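You operate a simulated robot arm through the tools that you are given. There is no shell and no other tool. Be economical: measure what you need, move in short steps, check, and stop when the job is done.

You are at the controls of a simulated robot arm. One attempt, no reset.

TASK
Coat the middle of the slab with kiln wash from the tin.
Fine: use the felt-soled block, put it back and shut the tin; the slab stays on its base. A coat counts when it lies all over at full strength: go over it till it gets no stronger.

The check looks at the end state, three seconds after you hand in, the way a careful person would. Anything else that was tipped, shoved, dropped, spilled or broken makes it a failure.

THE ROBOT
A 6-joint arm with a two-finger parallel gripper, fixed in place. Base frame: the origin is at the foot of the arm, x ahead of it, y to its left, z up; the work surface is at about z = 0.82. Lengths are in m, angles in rad, forces in N, time in s.
With the tool pointing down near the work surface it reaches from about 0.18 to 0.76 m from the base axis. Its first joint turns from -2.897 to 2.897 rad. Payload 3.91 kg.
Tool frame: the origin (TCP) lies between the finger pads and is the grasp point; the fingertips stand 0.03 m ahead of it; z points along the fingers, y is the line along which they close. Largest opening 0.11 m; finger width 0.02, thickness 0.01; the body of the gripper, 0.048 by 0.112 m, starts 0.055 m behind the TCP.
Orientation is that of the tool frame in the base frame, as a unit quaternion [w, x, y, z]. With the fingers straight down and closing along the base's y, the tool's x points along the base's -x, its y along +y and its z along -z.

THE INTERFACE
- The arm moves only by the tool step_arm. Its argument "moves" is a list of rows, each an object (a shift or turn left out is 0, a gripper value left out holds the last) with "dp": the shift along the tool's x, y, z in units of 400 mm (1.0 is 400 mm), a list of three; "dr": the turn, a rotation vector about the tool's x, y, z in units of 60 degrees (1.0 is 60 degrees), a list of three; "claw": the opening, from 0 (shut) to 1 (fully open). In form: [{"dp": [tx, ty, tz], "dr": [wx, wy, wz], "claw": claw}, ...]. A call has 1 to 12 rows; each row is the pose to reach, as a shift and turn from the pose commanded when the call began, along the tool's axes at that moment. A call with a number of a shift or a turn outside -1 to 1 is refused whole. A row lasts 0.2 s, in which the tool goes at most 0.05 m and 0.15 rad; a call with a longer step from one row to the next is refused whole, and so is a gripper value outside its range. Where a pose cannot be reached the arm comes as near as it can. A force on the tool above 80 N (or 10 N above the force at the start of the call, whichever is more), or a blocked arm, ends the call early, and 0.2 s more pass. The fingers move at their own pace (about 0.045 m/s each) and stop on an object; they squeeze with about 21 N. The grip force told is the motor's: it shows also when the fingers shut on nothing. Time passes only in rows, and 0.2 s behind the last, so rows that repeat a pose let the fingers close. It gives the time, the measured TCP pose, the force on the tool (base axes), the opening and the grip force at its end, in the units of the frame above (readings bear some noise), with the torque about the TCP (base axes, N m) and any sound that the robot's microphone picked up, and new pictures: "views" is both (left out), scene, wrist or none.
- Cameras (640 x 400 px; columns grow to the right, rows downward): "scene" is fixed at [0.0515, 0.4996, 1.4625]; the picture's right is [-0.53, -0.85, 0.00], its down [-0.53, 0.33, -0.78] and it looks along [0.66, -0.41, -0.62] (base axes); focal length 375 px, centre (320, 200). "wrist" rides on the gripper at [0.071, 0.022, -0.107] in the tool frame; the picture's right is [-0.29, 0.96, 0.00], its down [-0.76, -0.23, -0.61] and it looks along [-0.58, -0.18, 0.79] (tool axes); focal length 243 px, centre (320, 200). There is no depth. A picture from a camera that has moved, and an enlarged one, comes with that camera's place and axes in the base frame and with its lens.
- move_column(by): slides the trunk up (or, below 0, down) by that many m; the arm rides with it, the base frame stays. It gives what a move gives, with no picture.
- close_up(camera, box): a new picture of the part [left, top, right, bottom] of that camera's present view, enlarged. The clock stands still meanwhile.
- finish_job(): hands the job in; it is judged then, once.

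Go step by step. Nothing tells you positions but the pictures and the camera data: compare them with the known pose of the tool, close in by small moves and look again before you grip or let go. The budget is 120 turns and 200 pictures, counting those below and the enlarged ones. Unless the task says otherwise, let go and move clear before handing in, and close with one line.

The tools are called after "Request:" by a JSON object that holds its "name" and its "arguments". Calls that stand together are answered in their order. step_arm: Moves the arm, as the interface text tells. Its arguments: {"type":"object","properties":{"moves":{"type":"array"},"views":{"type":"string","enum":["both","scene","wrist","none"]}},"required":["moves"]} The other tools are called the same way: move_column (by) slides the trunk up or down; close_up (camera, box) takes an enlarged picture of a part of a camera's view; finish_job () hands the job in.

At the start:

```text
time: 0.0
ee_pos: [0.4393, 0.0706, 1.1829]
ee_rot: [0.0, 0.0, 1.0, 0.0]
ft_force: [-0.5, 0.0, 0.0]
ft_torque: [-0.02, -0.01, 0.02]
gripper_width: 0.1102
grip_force: 0.1
trunk travel left (down, up): [-0.525, 0.065]
```

scene: 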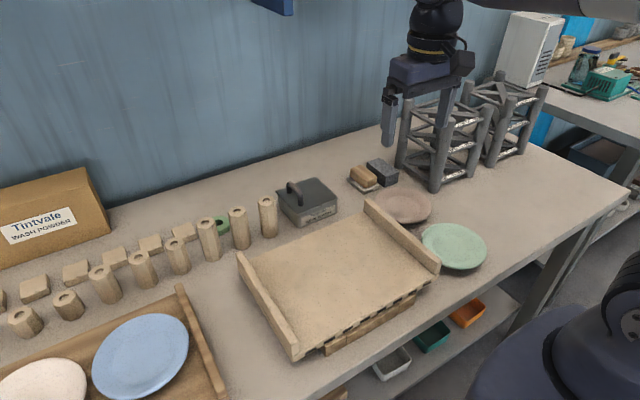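
wrist: 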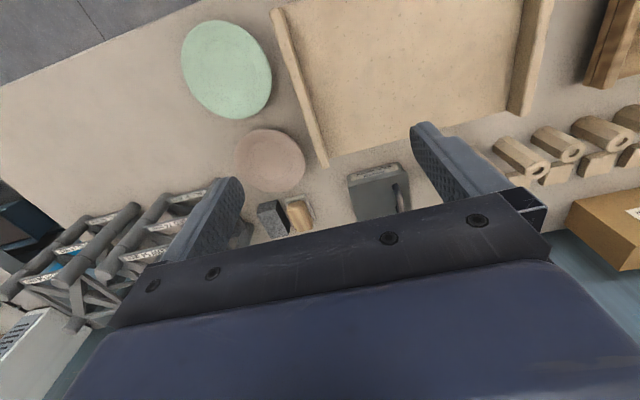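

I see a slab between two rails, a dark tin with a handled lid, and two small blocks beside it. I'll look closer first.

Request:
{"name": "close_up", "arguments": {"camera": "scene", "box": [250, 140, 410, 240]}}

Request:
{"name": "close_up", "arguments": {"camera": "scene", "box": [220, 180, 460, 380]}}

Request:
{"name": "close_up", "arguments": {"camera": "wrist", "box": [220, 130, 440, 240]}}

```text
4.00 times, centred on (330, 190) of scene
camera zoom: at [0.0515, 0.4996, 1.4625], right [-0.53, -0.85, 0.0], down [-0.53, 0.33, -0.78], along [0.66, -0.41, -0.62], focal length 1500 px, centre (280, 240)
```

zoom: 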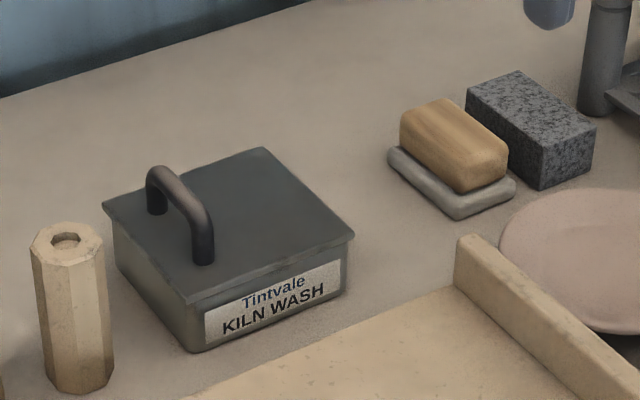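

```text
2.00 times, centred on (340, 280) of scene
camera zoom: at [0.0515, 0.4996, 1.4625], right [-0.53, -0.85, 0.0], down [-0.53, 0.33, -0.78], along [0.66, -0.41, -0.62], focal length 750 px, centre (280, 40)
```

zoom: 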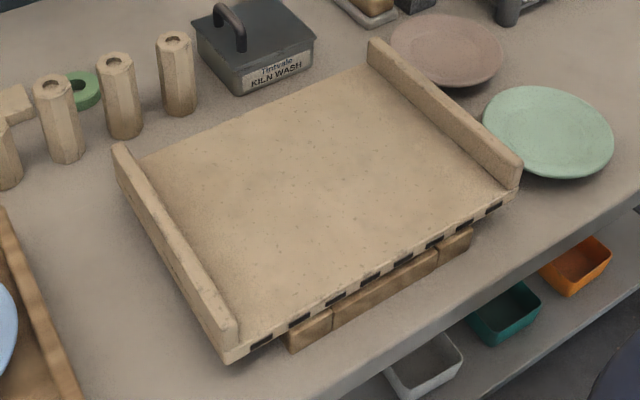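

```text
2.91 times, centred on (330, 185) of wrist
camera zoom: at [0.3682, 0.0913, 1.2905], right [0.29, 0.96, 0.0], down [0.76, -0.23, 0.61], along [0.58, -0.18, -0.79], focal length 706 px, centre (291, 244)
```

zoom: 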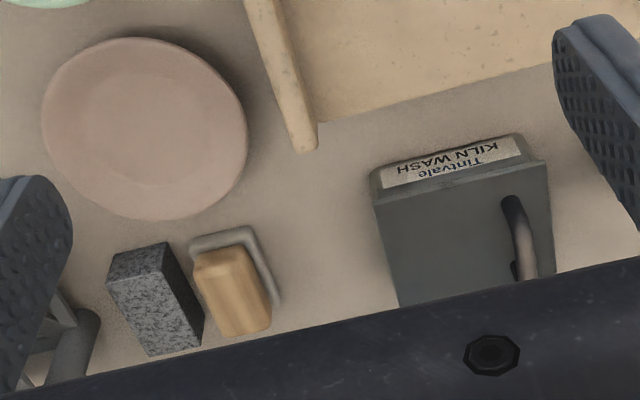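

The tin lid spans about x 0.665–0.78, y 0.06–0.185, with its handle near y 0.157. The tan block on a grey plate is near (0.73, -0.075). I'll move the wrist camera closer to tell the blocks apart and find any hinge.

Request:
{"name": "step_arm", "arguments": {"moves": [{"dp": [-0.07, -0.07, 0.06]}, {"dp": [-0.14, -0.14, 0.12]}, {"dp": [-0.2, -0.22, 0.2]}, {"dp": [-0.2, -0.22, 0.2]}], "views": "wrist"}}

```text
refused: row 3 steps farther than a row can; nothing moved
```

The third step was too long, so I'll repeat the approach in smaller steps.

Request:
{"name": "step_arm", "arguments": {"moves": [{"dp": [-0.05, -0.055, 0.05]}, {"dp": [-0.1, -0.11, 0.1]}, {"dp": [-0.15, -0.165, 0.15]}, {"dp": [-0.2, -0.22, 0.2]}, {"dp": [-0.2, -0.22, 0.2]}], "views": "wrist"}}

```text
time: 1.2
ee_pos: [0.5194, -0.0188, 1.1044]
ee_rot: [0.0, -0.001, 1.0, 0.0]
ft_force: [-0.1, 0.6, -0.9]
ft_torque: [0.02, 0.01, -0.01]
gripper_width: 0.11
grip_force: 0.0
trunk travel left (down, up): [-0.525, 0.065]
camera wrist: at [0.4485, 0.002, 1.2105], right [0.29, 0.96, 0.0], down [0.76, -0.23, 0.61], along [0.58, -0.18, -0.79], focal length 243 px, centre (320, 200)
```

wrist: 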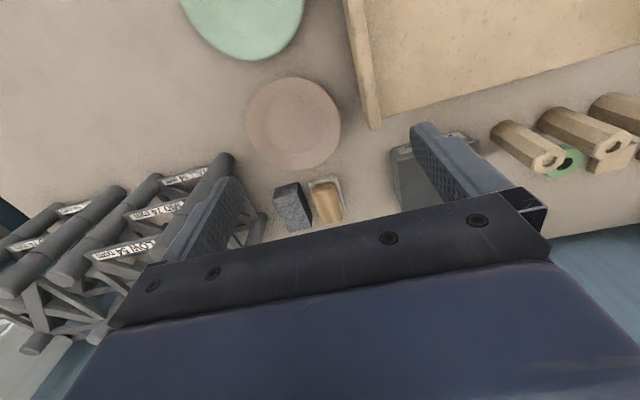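

Request:
{"name": "close_up", "arguments": {"camera": "wrist", "box": [260, 165, 360, 235]}}

Request:
{"name": "close_up", "arguments": {"camera": "scene", "box": [335, 150, 415, 200]}}

Request:
{"name": "close_up", "arguments": {"camera": "scene", "box": [270, 165, 350, 235]}}

```text
5.71 times, centred on (310, 200) of wrist
camera zoom: at [0.4485, 0.002, 1.2105], right [0.29, 0.96, 0.0], down [0.76, -0.23, 0.61], along [0.58, -0.18, -0.79], focal length 1386 px, centre (377, 200)
```

zoom: 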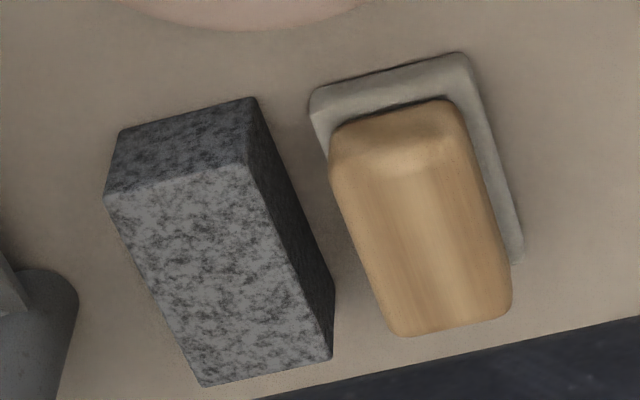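

```text
8.00 times, centred on (375, 175) of scene
camera zoom: at [0.0515, 0.4996, 1.4625], right [-0.53, -0.85, 0.0], down [-0.53, 0.33, -0.78], along [0.66, -0.41, -0.62], focal length 3000 px, centre (-120, 400)
```

zoom: 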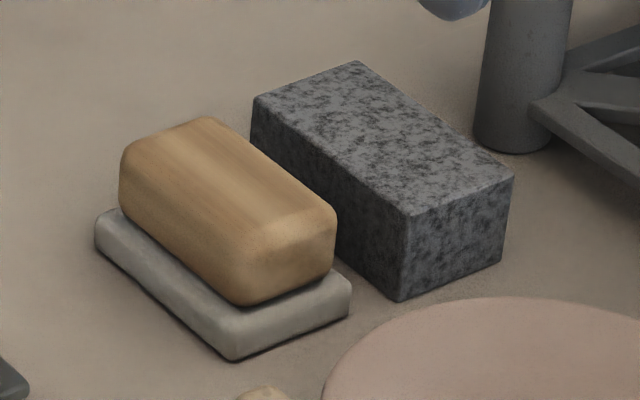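

```text
5.71 times, centred on (310, 200) of scene
camera zoom: at [0.0515, 0.4996, 1.4625], right [-0.53, -0.85, 0.0], down [-0.53, 0.33, -0.78], along [0.66, -0.41, -0.62], focal length 2143 px, centre (377, 200)
```

zoom: 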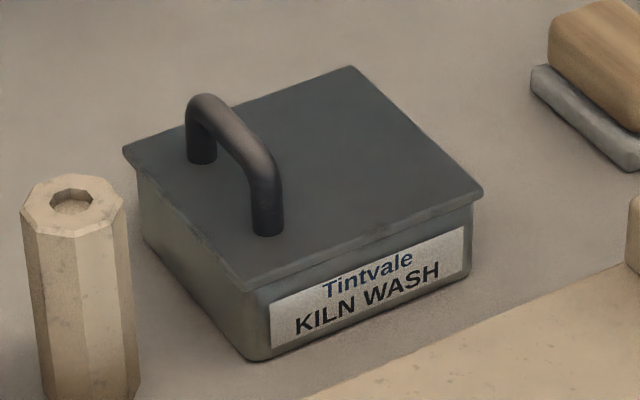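

The tan block has a grey felt sole, so that is my applicator. The lid's handle is off-centre, which suggests a hinge on the -y side. I'll go above the handle.

Request:
{"name": "step_arm", "arguments": {"moves": [{"dp": [-0.075, 0.063, 0.036]}, {"dp": [-0.15, 0.126, 0.072]}, {"dp": [-0.225, 0.189, 0.108]}, {"dp": [-0.3, 0.252, 0.144]}, {"dp": [-0.375, 0.315, 0.18]}, {"dp": [-0.45, 0.378, 0.22]}, {"dp": [-0.515, 0.44, 0.26]}, {"dp": [-0.515, 0.44, 0.26]}]}}

```text
time: 3.0
ee_pos: [0.7269, 0.1607, 1.0002]
ee_rot: [-0.001, 0.0, 1.0, 0.0]
ft_force: [0.8, 0.6, 0.1]
ft_torque: [-0.02, 0.01, -0.02]
gripper_width: 0.11
grip_force: 0.0
trunk travel left (down, up): [-0.525, 0.065]
camera wrist: at [0.6566, 0.1817, 1.1075], right [0.29, 0.96, 0.0], down [0.76, -0.23, 0.61], along [0.58, -0.18, -0.79], focal length 243 px, centre (320, 200)
```

scene: 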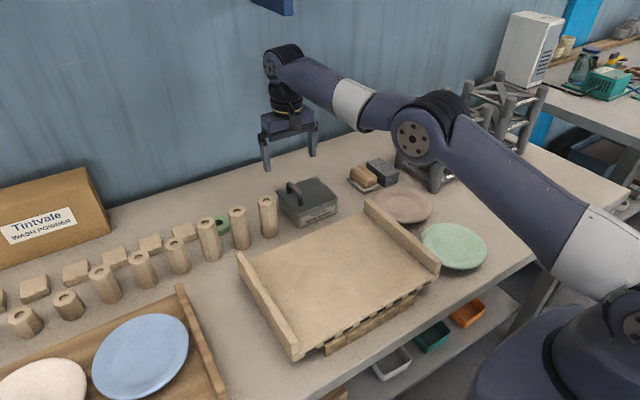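
wrist: 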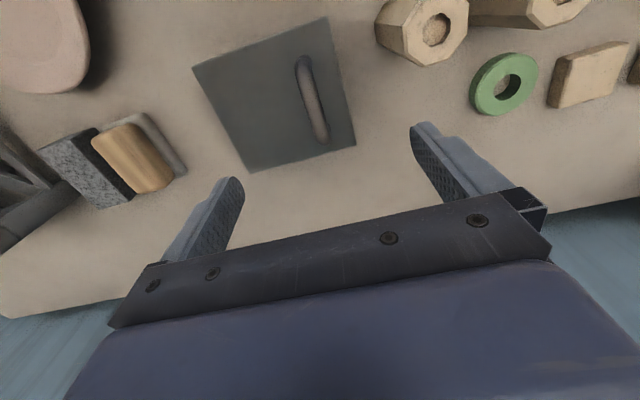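

The handle looks centred near (0.72, 0.157) with its bar along x. I'll half-close the gripper, to clear the tube nearby, and descend.

Request:
{"name": "step_arm", "arguments": {"moves": [{"dp": [0.008, -0.004, 0.0], "claw": 0.45}, {"dp": [0.008, -0.004, 0.05], "claw": 0.45}, {"dp": [0.008, -0.004, 0.1], "claw": 0.45}, {"dp": [0.008, -0.004, 0.15], "claw": 0.45}, {"dp": [0.008, -0.004, 0.15], "claw": 0.45}]}}

```text
time: 4.2
ee_pos: [0.7238, 0.1585, 0.9397]
ee_rot: [-0.001, 0.0, 1.0, 0.0]
ft_force: [0.9, -0.7, -0.2]
ft_torque: [0.0, 0.04, -0.02]
gripper_width: 0.0497
grip_force: 0.2
trunk travel left (down, up): [-0.525, 0.065]
camera wrist: at [0.6522, 0.1782, 1.0468], right [0.29, 0.96, 0.0], down [0.76, -0.23, 0.61], along [0.58, -0.18, -0.79], focal length 243 px, centre (320, 200)
```

scene: 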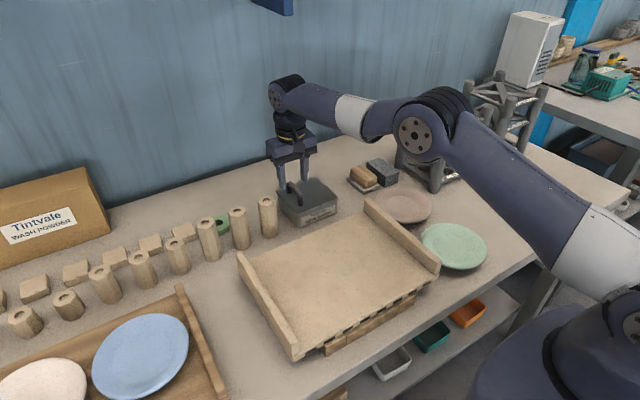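
wrist: 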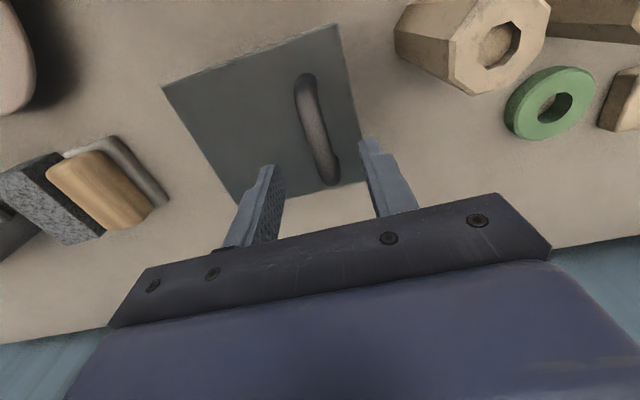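

Request:
{"name": "close_up", "arguments": {"camera": "scene", "box": [260, 150, 350, 230]}}

```text
5.00 times, centred on (305, 190) of scene
camera zoom: at [0.0515, 0.4996, 1.4625], right [-0.53, -0.85, 0.0], down [-0.53, 0.33, -0.78], along [0.66, -0.41, -0.62], focal length 1875 px, centre (395, 250)
```

zoom: 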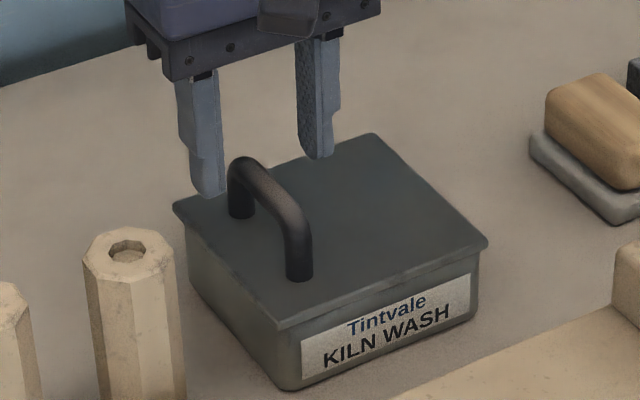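

Fingers straddle the bar, so I'll descend to z≈0.902 and grip.

Request:
{"name": "step_arm", "arguments": {"moves": [{"dp": [0, 0, 0.05]}, {"dp": [0, 0, 0.092]}, {"dp": [0, 0, 0.092], "claw": 0.0}, {"dp": [0, 0, 0.092], "claw": 0.0}, {"dp": [0, 0, 0.092], "claw": 0.0}, {"dp": [0, 0, 0.092], "claw": 0.0}], "views": "none"}}

Request:
{"name": "close_up", "arguments": {"camera": "scene", "box": [260, 150, 350, 230]}}

```text
time: 5.6
ee_pos: [0.7226, 0.1607, 0.9042]
ee_rot: [0.001, 0.0, 1.0, 0.001]
ft_force: [2.0, 18.5, 4.1]
ft_torque: [0.13, 0.21, -0.04]
gripper_width: 0.0135
grip_force: 45.2
trunk travel left (down, up): [-0.525, 0.065]
```

```text
5.00 times, centred on (305, 190) of scene
camera zoom: at [0.0515, 0.4996, 1.4625], right [-0.53, -0.85, 0.0], down [-0.53, 0.33, -0.78], along [0.66, -0.41, -0.62], focal length 1875 px, centre (395, 250)
```

zoom: 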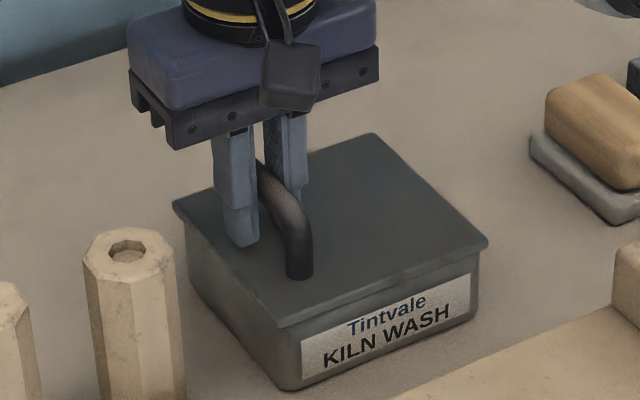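

Gripped, with a sideways strain of 18 N because the bar sits slightly to +y. I'll relieve that and try a small lift.

Request:
{"name": "step_arm", "arguments": {"moves": [{"dp": [0, 0.009, 0]}, {"dp": [0, 0.009, 0]}, {"dp": [0, 0.009, -0.01]}, {"dp": [0, 0.009, -0.02]}, {"dp": [0, 0.009, -0.02]}], "views": "none"}}

Request:
{"name": "close_up", "arguments": {"camera": "scene", "box": [260, 150, 350, 230]}}

```text
time: 6.8
ee_pos: [0.7228, 0.1579, 0.9099]
ee_rot: [-0.004, 0.001, 1.0, 0.0]
ft_force: [-0.3, -14.2, -13.8]
ft_torque: [0.64, 0.44, 0.16]
gripper_width: 0.0132
grip_force: 45.3
trunk travel left (down, up): [-0.525, 0.065]
```

```text
5.00 times, centred on (305, 190) of scene
camera zoom: at [0.0515, 0.4996, 1.4625], right [-0.53, -0.85, 0.0], down [-0.53, 0.33, -0.78], along [0.66, -0.41, -0.62], focal length 1875 px, centre (395, 250)
```

zoom: 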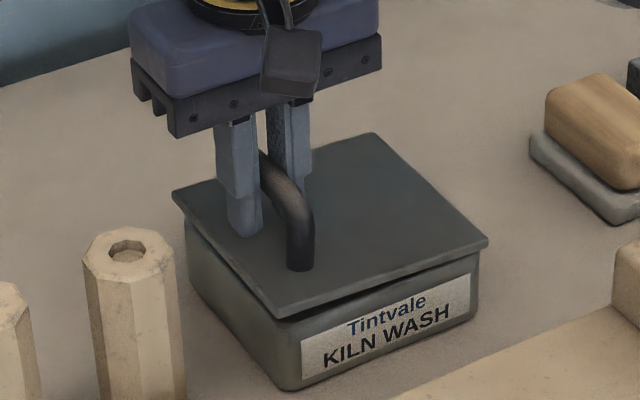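

The +y edge rises, so the lid is hinged on the -y side. I'll follow the arc, turning the tool with the lid.

Request:
{"name": "step_arm", "arguments": {"moves": [{"dp": [0, -0.0175, -0.0153], "dr": [-0.142, 0, 0]}, {"dp": [0, -0.041, -0.0478], "dr": [-0.284, 0, 0]}, {"dp": [0, -0.0693, -0.076], "dr": [-0.426, 0, 0]}, {"dp": [0, -0.101, -0.1], "dr": [-0.568, 0, 0]}, {"dp": [0, -0.101, -0.1], "dr": [-0.568, 0, 0]}]}}

```text
time: 8.0
ee_pos: [0.7214, 0.1219, 0.9548]
ee_rot: [0.002, -0.002, 0.955, 0.295]
ft_force: [-2.1, 9.8, 13.3]
ft_torque: [0.03, 1.01, 0.58]
gripper_width: 0.0132
grip_force: 44.9
trunk travel left (down, up): [-0.525, 0.065]
camera wrist: at [0.6507, 0.0781, 1.0539], right [0.29, 0.79, 0.54], down [0.76, -0.53, 0.37], along [0.58, 0.3, -0.75], focal length 243 px, centre (320, 200)
```

scene: 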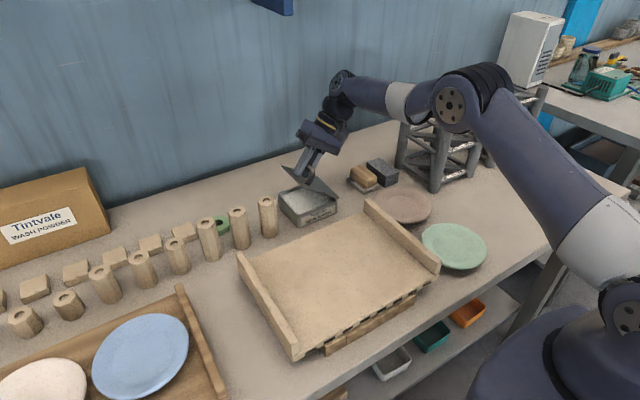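
wrist: 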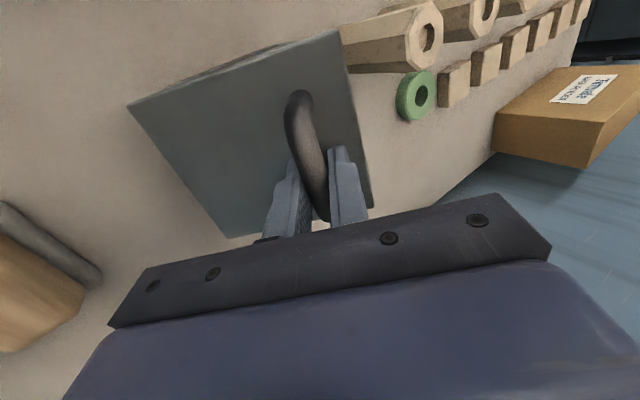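

It follows the arc well. I'll continue, holding the tool tilt at about 50° past that point to keep the arm clear of the lattice towers while the bar pivots in the fingers.

Request:
{"name": "step_arm", "arguments": {"moves": [{"dp": [0, -0.0116, -0.0413], "dr": [-0.142, 0, 0]}, {"dp": [0, -0.0317, -0.0697], "dr": [-0.2628, 0, 0]}, {"dp": [0, -0.0551, -0.1001], "dr": [-0.2628, 0, 0]}, {"dp": [0, -0.081, -0.1252], "dr": [-0.2628, 0, 0]}, {"dp": [0, -0.1102, -0.1463], "dr": [-0.2628, 0, 0]}, {"dp": [0, -0.1102, -0.1463], "dr": [-0.2628, 0, 0]}]}}

```text
time: 9.4
ee_pos: [0.7225, 0.0509, 0.9751]
ee_rot: [0.001, 0.001, 0.907, 0.421]
ft_force: [6.2, 0.2, 2.9]
ft_torque: [0.06, -0.65, 0.31]
gripper_width: 0.0134
grip_force: 45.1
trunk travel left (down, up): [-0.525, 0.065]
camera wrist: at [0.6506, -0.0189, 1.0597], right [0.29, 0.62, 0.73], down [0.76, -0.61, 0.22], along [0.58, 0.49, -0.65], focal length 243 px, centre (320, 200)
```

scene: 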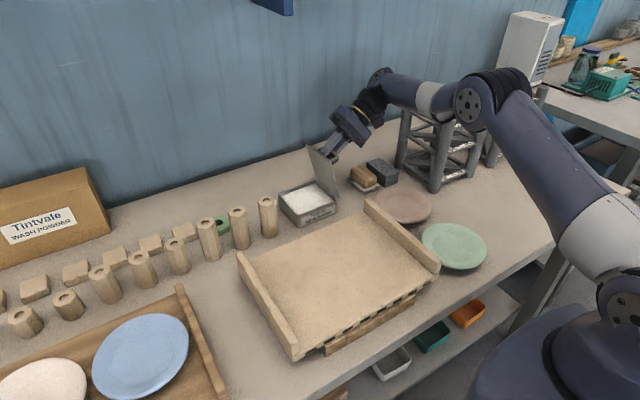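
wrist: 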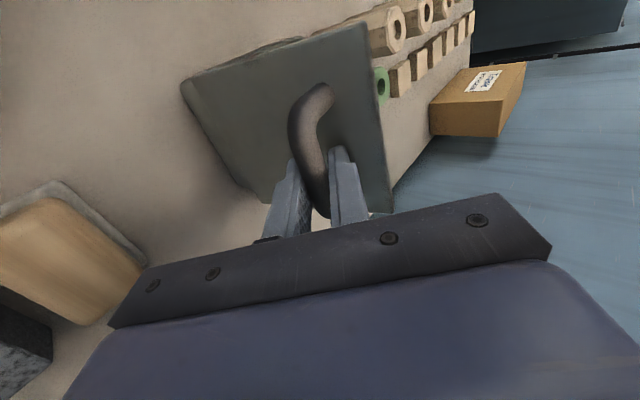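

Request:
{"name": "step_arm", "arguments": {"moves": [{"dp": [0, -0.0279, -0.0265]}, {"dp": [0, -0.053, -0.0446]}, {"dp": [0, -0.082, -0.0604]}, {"dp": [0, -0.082, -0.0604]}], "views": "scene"}}

```text
time: 10.4
ee_pos: [0.7211, 0.0118, 0.9642]
ee_rot: [-0.002, -0.001, 0.907, 0.421]
ft_force: [6.2, 3.2, -6.5]
ft_torque: [0.04, -0.96, 0.25]
gripper_width: 0.0136
grip_force: 44.8
trunk travel left (down, up): [-0.525, 0.065]
```

scene: 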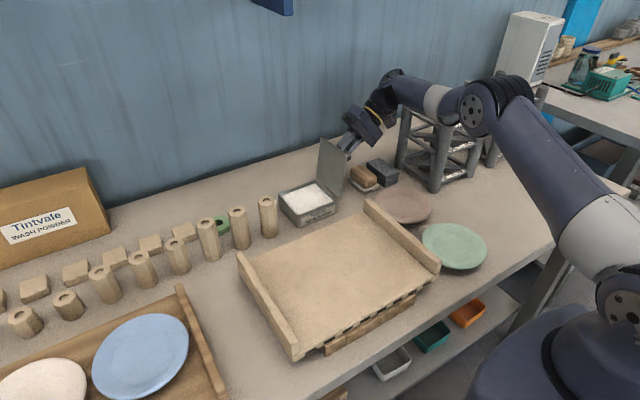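

Request:
{"name": "step_arm", "arguments": {"moves": [{"dp": [0, -0.018, -0.007]}, {"dp": [0, -0.0361, -0.0137]}, {"dp": [0, -0.0361, -0.0137]}], "views": "none"}}

Request:
{"name": "close_up", "arguments": {"camera": "scene", "box": [270, 80, 430, 230]}}

```text
time: 11.2
ee_pos: [0.7213, -0.0009, 0.9577]
ee_rot: [-0.002, 0.0, 0.907, 0.42]
ft_force: [-0.4, 9.5, -7.4]
ft_torque: [0.01, -0.76, 0.49]
gripper_width: 0.0135
grip_force: 45.2
trunk travel left (down, up): [-0.525, 0.065]
```

```text
2.67 times, centred on (350, 155) of scene
camera zoom: at [0.0515, 0.4996, 1.4625], right [-0.53, -0.85, 0.0], down [-0.53, 0.33, -0.78], along [0.66, -0.41, -0.62], focal length 1000 px, centre (240, 320)
```

zoom: 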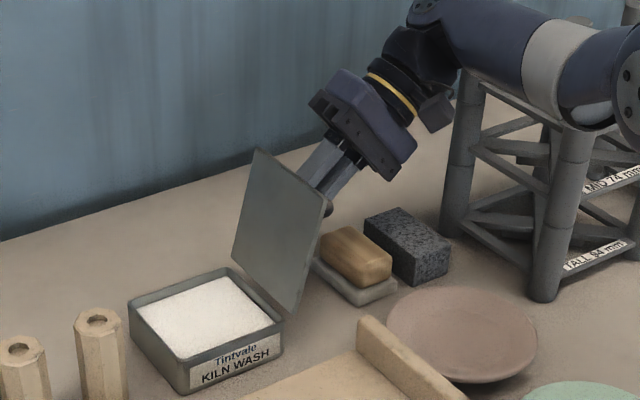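

The lid is about 106° open and seems to be against its stop, with the white wash exposed. I'll open the fingers slightly and back straight off the bar.

Request:
{"name": "step_arm", "arguments": {"moves": [{"dp": [0, 0, 0], "claw": 0.19}, {"dp": [0, 0, 0], "claw": 0.19}, {"dp": [0, 0, -0.04], "claw": 0.19}, {"dp": [0, 0, -0.1], "claw": 0.19}, {"dp": [0, 0, -0.2], "claw": 0.19}, {"dp": [0, 0, -0.2], "claw": 0.19}], "views": "none"}}

Request:
{"name": "close_up", "arguments": {"camera": "scene", "box": [270, 80, 430, 230]}}

```text
time: 12.6
ee_pos: [0.7203, -0.0636, 1.0079]
ee_rot: [0.0, 0.0, 0.907, 0.422]
ft_force: [-0.2, 0.0, 1.1]
ft_torque: [-0.01, -0.01, 0.02]
gripper_width: 0.0206
grip_force: 0.0
trunk travel left (down, up): [-0.525, 0.065]
```

```text
2.67 times, centred on (350, 155) of scene
camera zoom: at [0.0515, 0.4996, 1.4625], right [-0.53, -0.85, 0.0], down [-0.53, 0.33, -0.78], along [0.66, -0.41, -0.62], focal length 1000 px, centre (240, 320)
```

zoom: 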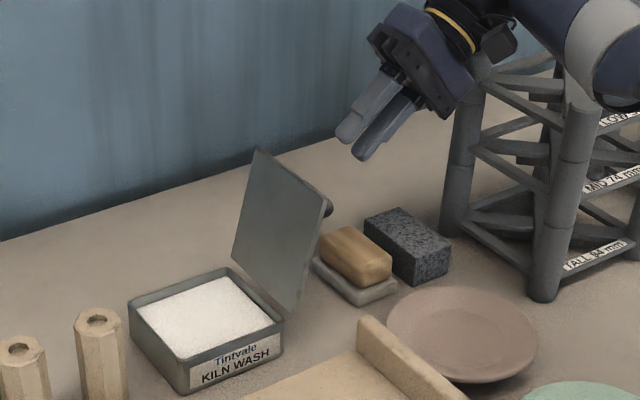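

The lid stays open on its own. Now I'll bring the tool upright above the block.

Request:
{"name": "step_arm", "arguments": {"moves": [{"dp": [0, 0.0115, -0.0097], "dr": [0.1385, 0, 0], "claw": 1.0}, {"dp": [0, 0.023, -0.0194], "dr": [0.277, 0, 0], "claw": 1.0}, {"dp": [0, 0.0345, -0.029], "dr": [0.4155, 0, 0], "claw": 1.0}, {"dp": [0, 0.046, -0.0387], "dr": [0.554, 0, 0], "claw": 1.0}, {"dp": [0, 0.0573, -0.0484], "dr": [0.6925, 0, 0], "claw": 1.0}, {"dp": [0, 0.0573, -0.0484], "dr": [0.8308, 0, 0], "claw": 1.0}, {"dp": [0, 0.0573, -0.0484], "dr": [0.8308, 0, 0], "claw": 1.0}], "views": "wrist"}}

```text
time: 14.2
ee_pos: [0.7238, -0.0644, 1.039]
ee_rot: [0.0, 0.0, 1.0, -0.001]
ft_force: [0.0, -0.1, 0.2]
ft_torque: [0.0, -0.01, -0.01]
gripper_width: 0.1102
grip_force: 0.1
trunk travel left (down, up): [-0.525, 0.065]
camera wrist: at [0.6513, -0.0425, 1.1456], right [0.29, 0.96, 0.0], down [0.76, -0.23, 0.61], along [0.58, -0.18, -0.79], focal length 243 px, centre (320, 200)
```

wrist: 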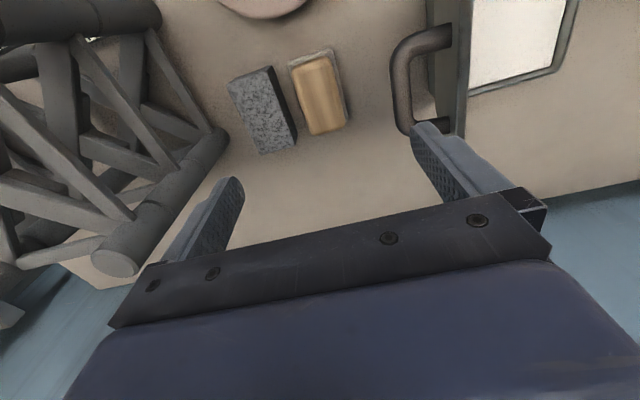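

Request:
{"name": "close_up", "arguments": {"camera": "wrist", "box": [220, 30, 360, 165]}}

```text
2.96 times, centred on (290, 98) of wrist
camera zoom: at [0.6513, -0.0425, 1.1456], right [0.29, 0.96, 0.0], down [0.76, -0.23, 0.61], along [0.58, -0.18, -0.79], focal length 719 px, centre (409, 504)
```

zoom: 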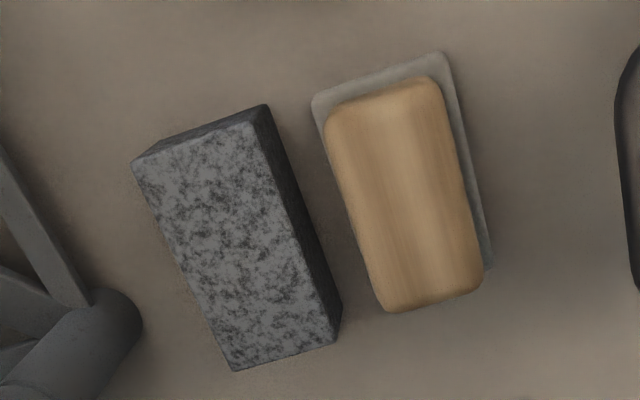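

The block's centre is near (0.727, -0.067), with the wood about 0.072 × 0.042. I'll yaw 90° to grip it along its length, clear of both the granite and the lid handle.

Request:
{"name": "step_arm", "arguments": {"moves": [{"dp": [-0.0125, -0.009, 0.0], "dr": [0, 0, -0.1365]}, {"dp": [-0.0125, -0.009, 0.01], "dr": [0, 0, -0.273]}, {"dp": [-0.0125, -0.009, 0.02], "dr": [0, 0, -0.4095]}, {"dp": [-0.0125, -0.009, 0.03], "dr": [0, 0, -0.546]}, {"dp": [-0.0125, -0.009, 0.04], "dr": [0, 0, -0.6825]}, {"dp": [-0.0125, -0.009, 0.05], "dr": [0, 0, -0.819]}, {"dp": [-0.0125, -0.009, 0.06], "dr": [0, 0, -0.9555]}, {"dp": [-0.0125, -0.009, 0.075], "dr": [0, 0, -1.0]}, {"dp": [-0.0125, -0.009, 0.075], "dr": [0, 0, -1.0]}], "views": "none"}}

Request:
{"name": "step_arm", "arguments": {"moves": [{"dr": [0, 0, -0.125]}, {"dr": [0, 0, -0.25]}, {"dr": [0, 0, -0.375]}, {"dr": [0, 0, -0.5]}, {"dr": [0, 0, -0.5]}]}}

```text
time: 16.2
ee_pos: [0.7273, -0.0668, 1.0094]
ee_rot: [0.0, -0.5, 0.866, -0.001]
ft_force: [0.5, 1.1, 0.0]
ft_torque: [-0.01, -0.01, -0.02]
gripper_width: 0.1102
grip_force: 0.0
trunk travel left (down, up): [-0.525, 0.065]
```

```text
time: 17.4
ee_pos: [0.7278, -0.0679, 1.0104]
ee_rot: [0.001, 0.707, -0.707, 0.0]
ft_force: [-0.4, 0.9, -0.5]
ft_torque: [-0.03, 0.01, 0.0]
gripper_width: 0.1099
grip_force: 0.1
trunk travel left (down, up): [-0.525, 0.065]
camera wrist: at [0.7063, -0.1394, 1.1163], right [-0.96, 0.29, 0.0], down [0.23, 0.76, 0.61], along [0.17, 0.58, -0.79], focal length 243 px, centre (320, 200)
```

scene: 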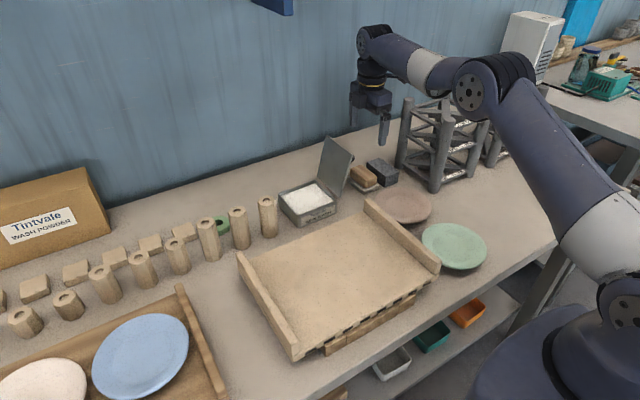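
wrist: 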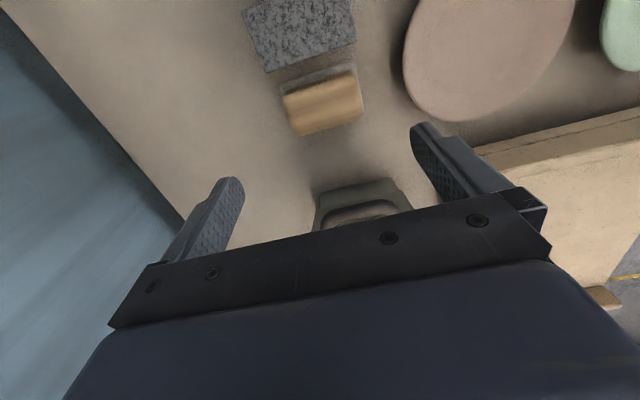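

Request:
{"name": "step_arm", "arguments": {"moves": [{"dp": [0, 0, 0.09]}, {"dp": [0, 0, 0.18]}, {"dp": [0, 0, 0.27]}, {"dp": [0, 0, 0.27]}], "views": "wrist"}}

Request:
{"name": "close_up", "arguments": {"camera": "scene", "box": [320, 110, 430, 210]}}

```text
time: 18.4
ee_pos: [0.7284, -0.0657, 0.9016]
ee_rot: [0.0, -0.707, 0.707, 0.0]
ft_force: [0.3, -0.4, -0.6]
ft_torque: [-0.02, 0.04, 0.01]
gripper_width: 0.1099
grip_force: 0.0
trunk travel left (down, up): [-0.525, 0.065]
camera wrist: at [0.7067, -0.1392, 1.0073], right [-0.96, 0.29, 0.0], down [0.23, 0.76, 0.61], along [0.18, 0.58, -0.79], focal length 243 px, centre (320, 200)
```

wrist: 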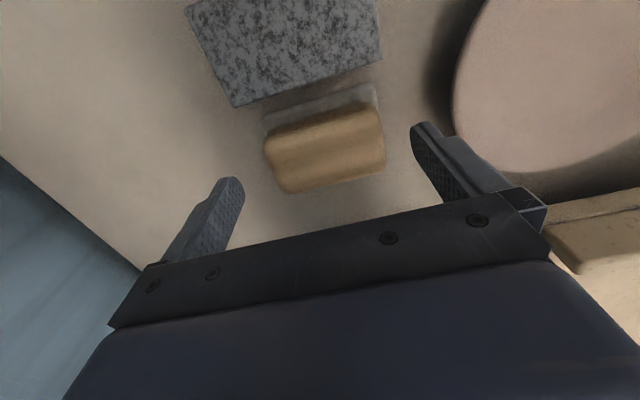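

```text
4.00 times, centred on (375, 160) of scene
camera zoom: at [0.0515, 0.4996, 1.4625], right [-0.53, -0.85, 0.0], down [-0.53, 0.33, -0.78], along [0.66, -0.41, -0.62], focal length 1500 px, centre (100, 360)
```

zoom: 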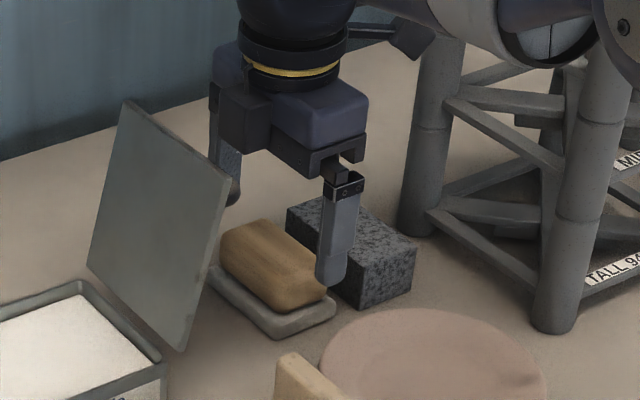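

The plate rim is close to the near finger, so I'll narrow the opening to 0.09, descend until the tips are just above the felt, and close.

Request:
{"name": "step_arm", "arguments": {"moves": [{"dp": [0, 0, 0], "claw": 0.82}, {"dp": [0, 0, 0.0], "claw": 0.82}, {"dp": [0, 0, 0.05], "claw": 0.82}, {"dp": [0, 0, 0.09], "claw": 0.82}, {"dp": [0, 0, 0.09], "claw": 0.82}], "views": "none"}}

Request:
{"name": "close_up", "arguments": {"camera": "scene", "box": [320, 110, 430, 210]}}

```text
time: 19.6
ee_pos: [0.7278, -0.0667, 0.8659]
ee_rot: [0.0, 0.707, -0.707, 0.0]
ft_force: [-0.4, -0.4, 3.3]
ft_torque: [0.01, 0.16, -0.01]
gripper_width: 0.0908
grip_force: 0.3
trunk travel left (down, up): [-0.525, 0.065]
```

```text
4.00 times, centred on (375, 160) of scene
camera zoom: at [0.0515, 0.4996, 1.4625], right [-0.53, -0.85, 0.0], down [-0.53, 0.33, -0.78], along [0.66, -0.41, -0.62], focal length 1500 px, centre (100, 360)
```

zoom: 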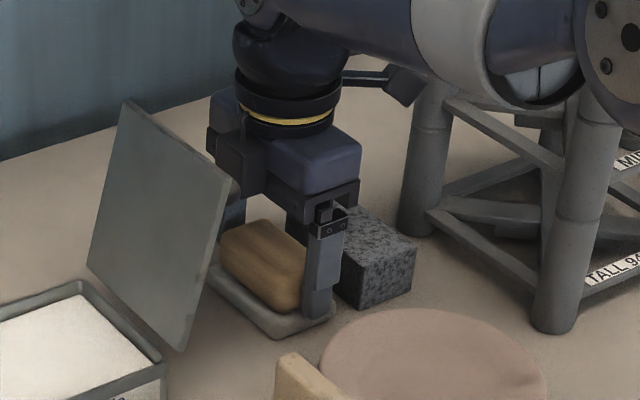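

Request:
{"name": "step_arm", "arguments": {"moves": [{"dp": [0, 0, -0.006]}, {"dp": [0, 0, -0.006], "claw": 0.4}, {"dp": [0, 0, -0.006], "claw": 0.4}, {"dp": [0, 0, -0.006], "claw": 0.4}, {"dp": [0, 0, -0.006], "claw": 0.4}], "views": "none"}}

Request:
{"name": "close_up", "arguments": {"camera": "scene", "box": [320, 110, 430, 210]}}

```text
time: 20.8
ee_pos: [0.7281, -0.0681, 0.8679]
ee_rot: [0.0, 0.707, -0.707, 0.0]
ft_force: [0.2, 0.5, 0.3]
ft_torque: [0.01, -0.03, -0.02]
gripper_width: 0.0776
grip_force: 20.9
trunk travel left (down, up): [-0.525, 0.065]
```

```text
4.00 times, centred on (375, 160) of scene
camera zoom: at [0.0515, 0.4996, 1.4625], right [-0.53, -0.85, 0.0], down [-0.53, 0.33, -0.78], along [0.66, -0.41, -0.62], focal length 1500 px, centre (100, 360)
```

zoom: 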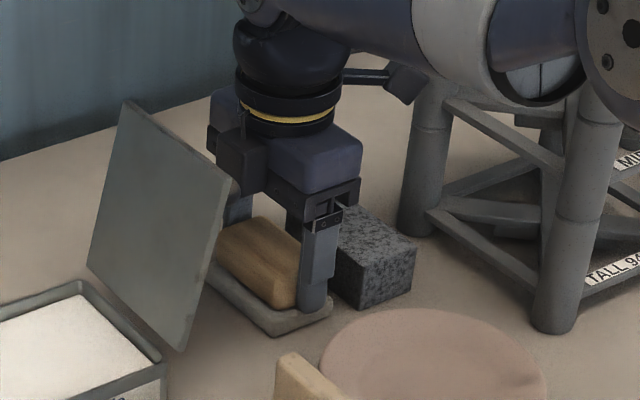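

Block gripped (width 0.078, no side load). I'll lift it straight up and check it.

Request:
{"name": "step_arm", "arguments": {"moves": [{"dp": [0, 0, -0.03]}, {"dp": [0, 0, -0.12]}, {"dp": [0, 0, -0.24]}, {"dp": [0, 0, -0.36]}, {"dp": [0, 0, -0.4]}, {"dp": [0, 0, -0.4]}], "views": "none"}}

Request:
{"name": "close_up", "arguments": {"camera": "scene", "box": [320, 80, 430, 200]}}

Request:
{"name": "close_up", "arguments": {"camera": "scene", "box": [265, 130, 365, 230]}}

```text
time: 22.2
ee_pos: [0.7267, -0.067, 1.0255]
ee_rot: [0.0, -0.707, 0.707, 0.0]
ft_force: [-0.6, 0.0, -0.8]
ft_torque: [-0.01, -0.01, -0.02]
gripper_width: 0.0775
grip_force: 20.8
trunk travel left (down, up): [-0.525, 0.065]
```

```text
3.33 times, centred on (375, 140) of scene
camera zoom: at [0.0515, 0.4996, 1.4625], right [-0.53, -0.85, 0.0], down [-0.53, 0.33, -0.78], along [0.66, -0.41, -0.62], focal length 1250 px, centre (137, 400)
```

zoom: 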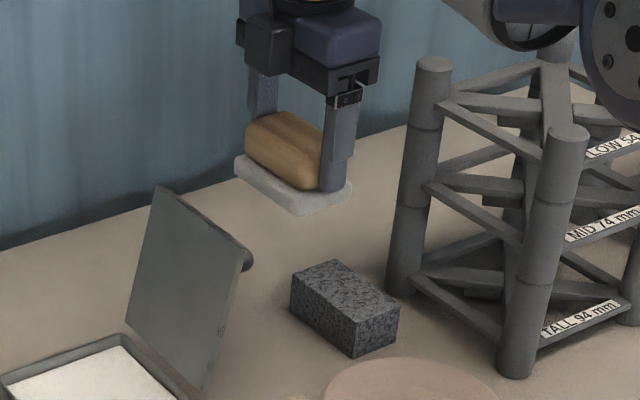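

```text
4.00 times, centred on (315, 180) of scene
camera zoom: at [0.0515, 0.4996, 1.4625], right [-0.53, -0.85, 0.0], down [-0.53, 0.33, -0.78], along [0.66, -0.41, -0.62], focal length 1500 px, centre (340, 280)
```

zoom: 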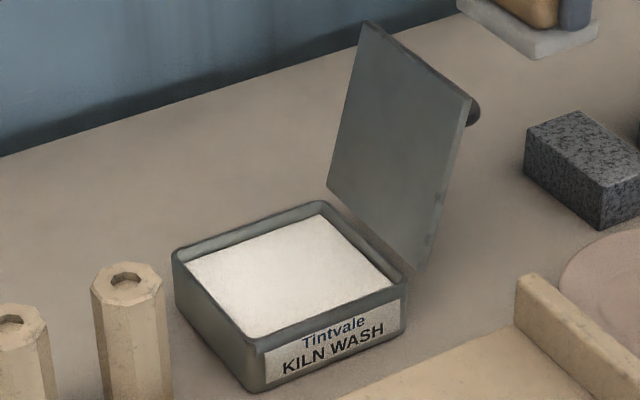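

The block came up cleanly. The wash surface is centred near (0.725, 0.121) at z ≈ 0.85. I'll raise further, yaw back, and carry the block over the lid to the tin.

Request:
{"name": "step_arm", "arguments": {"moves": [{"dp": [0, 0, -0.03], "dr": [0, 0, 0.136]}, {"dp": [0, 0, -0.06], "dr": [0, 0, 0.272]}, {"dp": [0, 0, -0.09], "dr": [0, 0, 0.408]}, {"dp": [0, 0, -0.12], "dr": [0, 0, 0.544]}, {"dp": [0, 0, -0.12], "dr": [0, 0, 0.68]}, {"dp": [0, 0, -0.12], "dr": [0, 0, 0.816]}, {"dp": [0, 0, -0.12], "dr": [0, 0, 0.95]}], "views": "none"}}

Request:
{"name": "step_arm", "arguments": {"moves": [{"dr": [0, 0, 0.136]}, {"dr": [0, 0, 0.272]}, {"dr": [0, 0, 0.41]}, {"dr": [0, 0, 0.55]}, {"dr": [0, 0, 0.55]}], "views": "none"}}

Request:
{"name": "step_arm", "arguments": {"moves": [{"dp": [0.005, 0.1, 0]}, {"dp": [0.005, 0.2, 0]}, {"dp": [0.005, 0.3, 0]}, {"dp": [0.005, 0.4, 0]}, {"dp": [0.005, 0.47, 0]}, {"dp": [0.005, 0.47, 0]}]}}

```text
time: 23.8
ee_pos: [0.7269, -0.0667, 1.076]
ee_rot: [-0.001, -0.283, 0.959, 0.0]
ft_force: [-0.7, 0.0, -0.3]
ft_torque: [0.01, 0.0, 0.02]
gripper_width: 0.0776
grip_force: 21.3
trunk travel left (down, up): [-0.525, 0.065]
```

```text
time: 25.0
ee_pos: [0.7278, -0.067, 1.0765]
ee_rot: [0.0, 0.0, 1.0, 0.0]
ft_force: [0.2, -0.4, -1.8]
ft_torque: [-0.01, 0.02, 0.03]
gripper_width: 0.0775
grip_force: 21.2
trunk travel left (down, up): [-0.525, 0.065]
```

```text
time: 26.4
ee_pos: [0.7212, 0.1211, 1.0745]
ee_rot: [0.001, 0.0, 1.0, 0.0]
ft_force: [0.8, 0.3, -0.8]
ft_torque: [-0.04, 0.01, -0.01]
gripper_width: 0.0776
grip_force: 20.9
out of reach, approached as far as the arm can: row 5, 6
trunk travel left (down, up): [-0.525, 0.065]
camera wrist: at [0.649, 0.1415, 1.1819], right [0.29, 0.96, 0.0], down [0.76, -0.23, 0.61], along [0.58, -0.18, -0.79], focal length 243 px, centre (320, 200)
```

scene: 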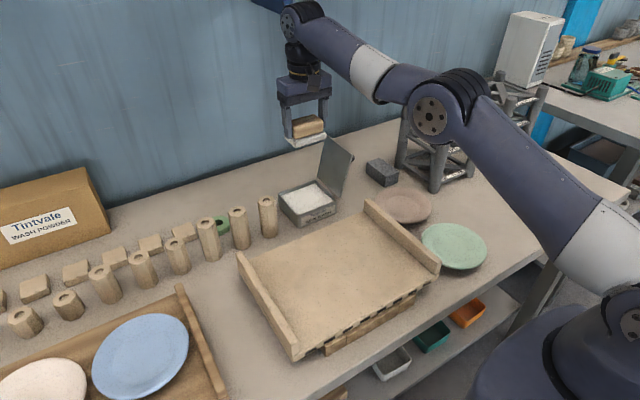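
wrist: 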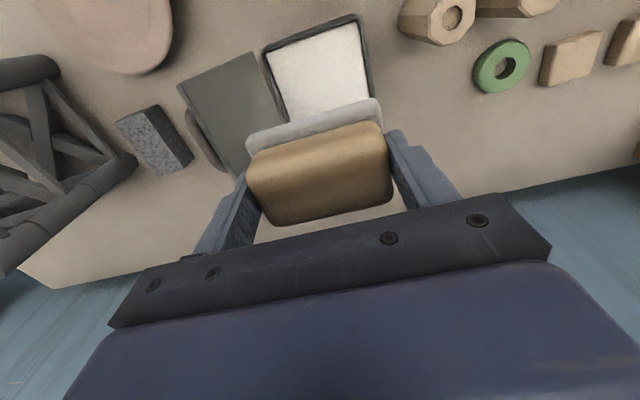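

It was slightly out of reach at this height, which should clear up lower down. I'll descend to z ≈ 0.93 and check alignment.

Request:
{"name": "step_arm", "arguments": {"moves": [{"dp": [0, 0, 0.1]}, {"dp": [0, 0, 0.2]}, {"dp": [0, 0, 0.3]}, {"dp": [0, 0, 0.36]}, {"dp": [0, 0, 0.36]}], "views": "wrist"}}

Request:
{"name": "close_up", "arguments": {"camera": "scene", "box": [265, 130, 365, 230]}}

```text
time: 27.6
ee_pos: [0.72, 0.1222, 0.9306]
ee_rot: [-0.001, -0.001, 1.0, 0.0]
ft_force: [-0.2, -0.1, -0.9]
ft_torque: [-0.01, -0.02, 0.02]
gripper_width: 0.0777
grip_force: 20.7
trunk travel left (down, up): [-0.525, 0.065]
camera wrist: at [0.6491, 0.1419, 1.0371], right [0.29, 0.96, 0.0], down [0.76, -0.23, 0.61], along [0.58, -0.18, -0.79], focal length 243 px, centre (320, 200)
```

wrist: 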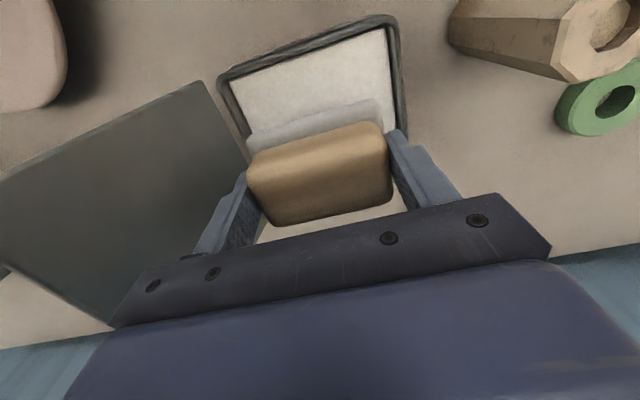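

```text
4.00 times, centred on (315, 180) of scene
camera zoom: at [0.0515, 0.4996, 1.4625], right [-0.53, -0.85, 0.0], down [-0.53, 0.33, -0.78], along [0.66, -0.41, -0.62], focal length 1500 px, centre (340, 280)
```

zoom: 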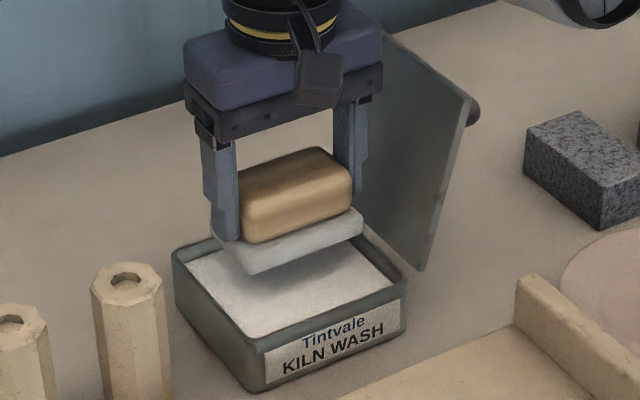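

Well centred. I'll descend toward the wash surface, watching the force.

Request:
{"name": "step_arm", "arguments": {"moves": [{"dp": [0, 0, 0.03]}, {"dp": [0, 0, 0.055]}, {"dp": [0, 0, 0.07]}, {"dp": [0, 0, 0.08]}, {"dp": [0, 0, 0.085]}], "views": "none"}}

Request:
{"name": "close_up", "arguments": {"camera": "scene", "box": [265, 130, 365, 230]}}

```text
time: 28.8
ee_pos: [0.7202, 0.1206, 0.9024]
ee_rot: [0.004, 0.0, 1.0, 0.001]
ft_force: [1.5, 2.0, 28.8]
ft_torque: [-0.19, 0.01, -0.01]
gripper_width: 0.0777
grip_force: 20.9
trunk travel left (down, up): [-0.525, 0.065]
```

```text
4.00 times, centred on (315, 180) of scene
camera zoom: at [0.0515, 0.4996, 1.4625], right [-0.53, -0.85, 0.0], down [-0.53, 0.33, -0.78], along [0.66, -0.41, -0.62], focal length 1500 px, centre (340, 280)
```

zoom: 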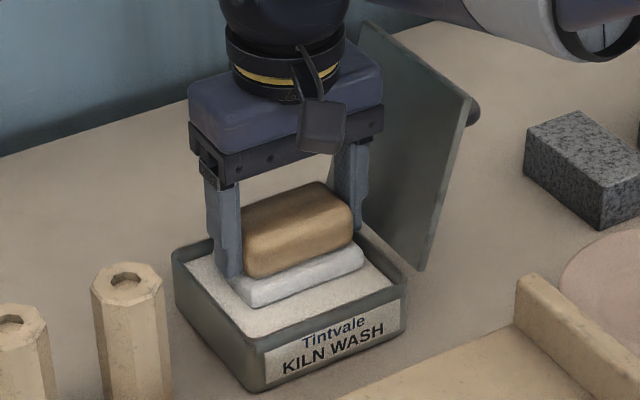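

Contact at about 29 N. I'll ease off, rub gently for a moment, then lift out.

Request:
{"name": "step_arm", "arguments": {"moves": [{"dp": [0, 0, -0.006]}, {"dp": [0.015, 0, -0.006]}, {"dp": [0, 0, -0.006]}, {"dp": [-0.015, 0, -0.006]}, {"dp": [0, 0, -0.006]}, {"dp": [0, 0, -0.05]}, {"dp": [0, 0, -0.15]}, {"dp": [0, 0, -0.25]}, {"dp": [0, 0, -0.25]}]}}

```text
time: 30.8
ee_pos: [0.7194, 0.1222, 0.9972]
ee_rot: [-0.001, -0.001, 1.0, 0.0]
ft_force: [-0.2, 0.0, -0.8]
ft_torque: [-0.03, 0.04, -0.01]
gripper_width: 0.0777
grip_force: 20.8
trunk travel left (down, up): [-0.525, 0.065]
camera wrist: at [0.6495, 0.1425, 1.1039], right [0.29, 0.96, 0.0], down [0.76, -0.23, 0.61], along [0.58, -0.18, -0.79], focal length 243 px, centre (320, 200)
```

scene: 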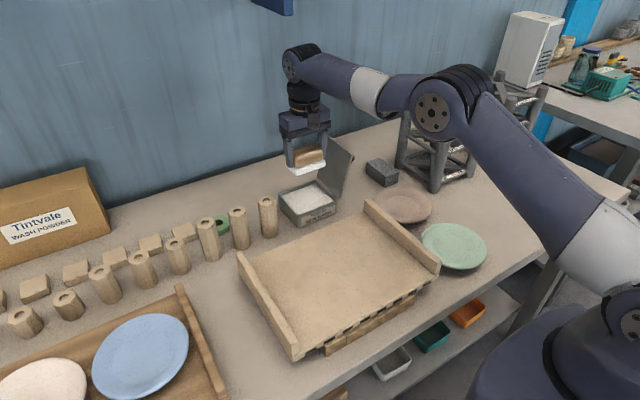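
wrist: 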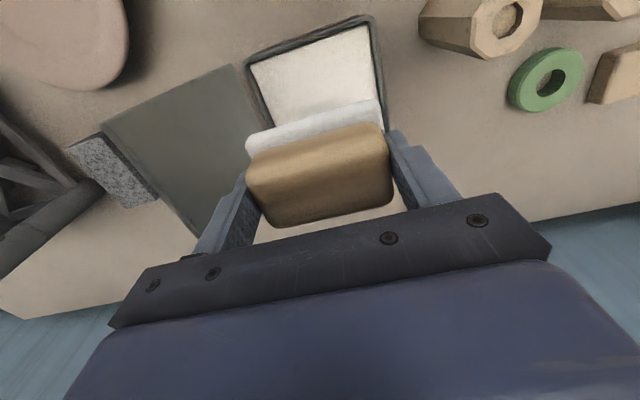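

The sole is now white with wash. I'll carry the block above the slab and look at the slab closely before touching it.

Request:
{"name": "step_arm", "arguments": {"moves": [{"dp": [0.09, 0.02, -0.025]}, {"dp": [0.18, 0.05, -0.05]}, {"dp": [0.28, 0.08, -0.075]}, {"dp": [0.38, 0.11, -0.1]}, {"dp": [0.48, 0.14, -0.125]}, {"dp": [0.58, 0.17, -0.15]}, {"dp": [0.63, 0.17, -0.15]}, {"dp": [0.63, 0.17, -0.15]}]}}

Request:
{"name": "close_up", "arguments": {"camera": "scene", "box": [220, 180, 460, 380]}}

```text
time: 32.6
ee_pos: [0.4679, 0.1887, 1.0559]
ee_rot: [0.0, 0.0, 1.0, 0.001]
ft_force: [0.7, -0.1, -1.1]
ft_torque: [-0.01, 0.02, 0.01]
gripper_width: 0.0776
grip_force: 20.9
trunk travel left (down, up): [-0.525, 0.065]
camera wrist: at [0.3966, 0.2086, 1.162], right [0.29, 0.96, 0.0], down [0.76, -0.23, 0.61], along [0.58, -0.18, -0.79], focal length 243 px, centre (320, 200)
```

scene: 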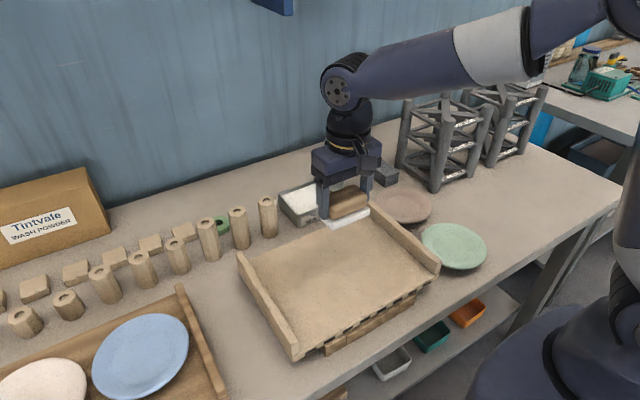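
wrist: 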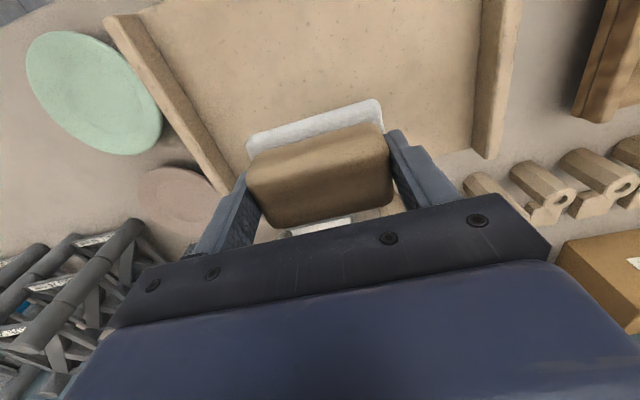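

```text
2.00 times, centred on (340, 280) of scene
camera zoom: at [0.0515, 0.4996, 1.4625], right [-0.53, -0.85, 0.0], down [-0.53, 0.33, -0.78], along [0.66, -0.41, -0.62], focal length 750 px, centre (280, 40)
```

zoom: 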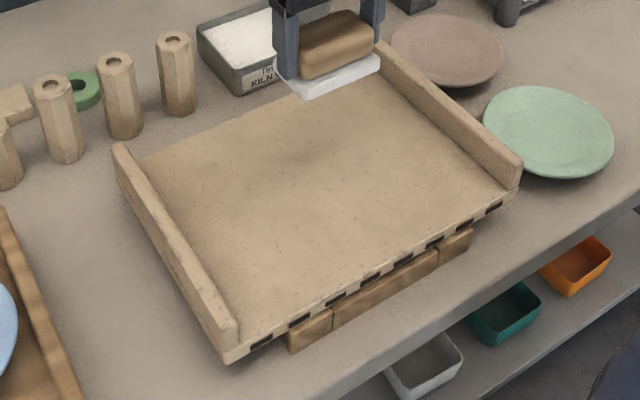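

The slab surface is near z 0.87, between rails at y ≈ 0.055 and 0.338, x ≈ 0.355–0.585, on a brick base. I'll lower over the middle to find the contact height.

Request:
{"name": "step_arm", "arguments": {"moves": [{"dp": [0, 0, 0.1]}, {"dp": [0, 0, 0.2]}, {"dp": [0, 0, 0.3]}, {"dp": [0, 0, 0.33]}, {"dp": [0, 0, 0.335]}, {"dp": [0, 0, 0.34]}, {"dp": [0, 0, 0.345]}], "views": "none"}}

```text
time: 34.2
ee_pos: [0.4688, 0.1884, 0.9216]
ee_rot: [0.003, -0.001, 1.0, 0.001]
ft_force: [0.7, -1.5, 22.8]
ft_torque: [-0.72, 0.13, 0.01]
gripper_width: 0.0779
grip_force: 21.0
trunk travel left (down, up): [-0.525, 0.065]
```

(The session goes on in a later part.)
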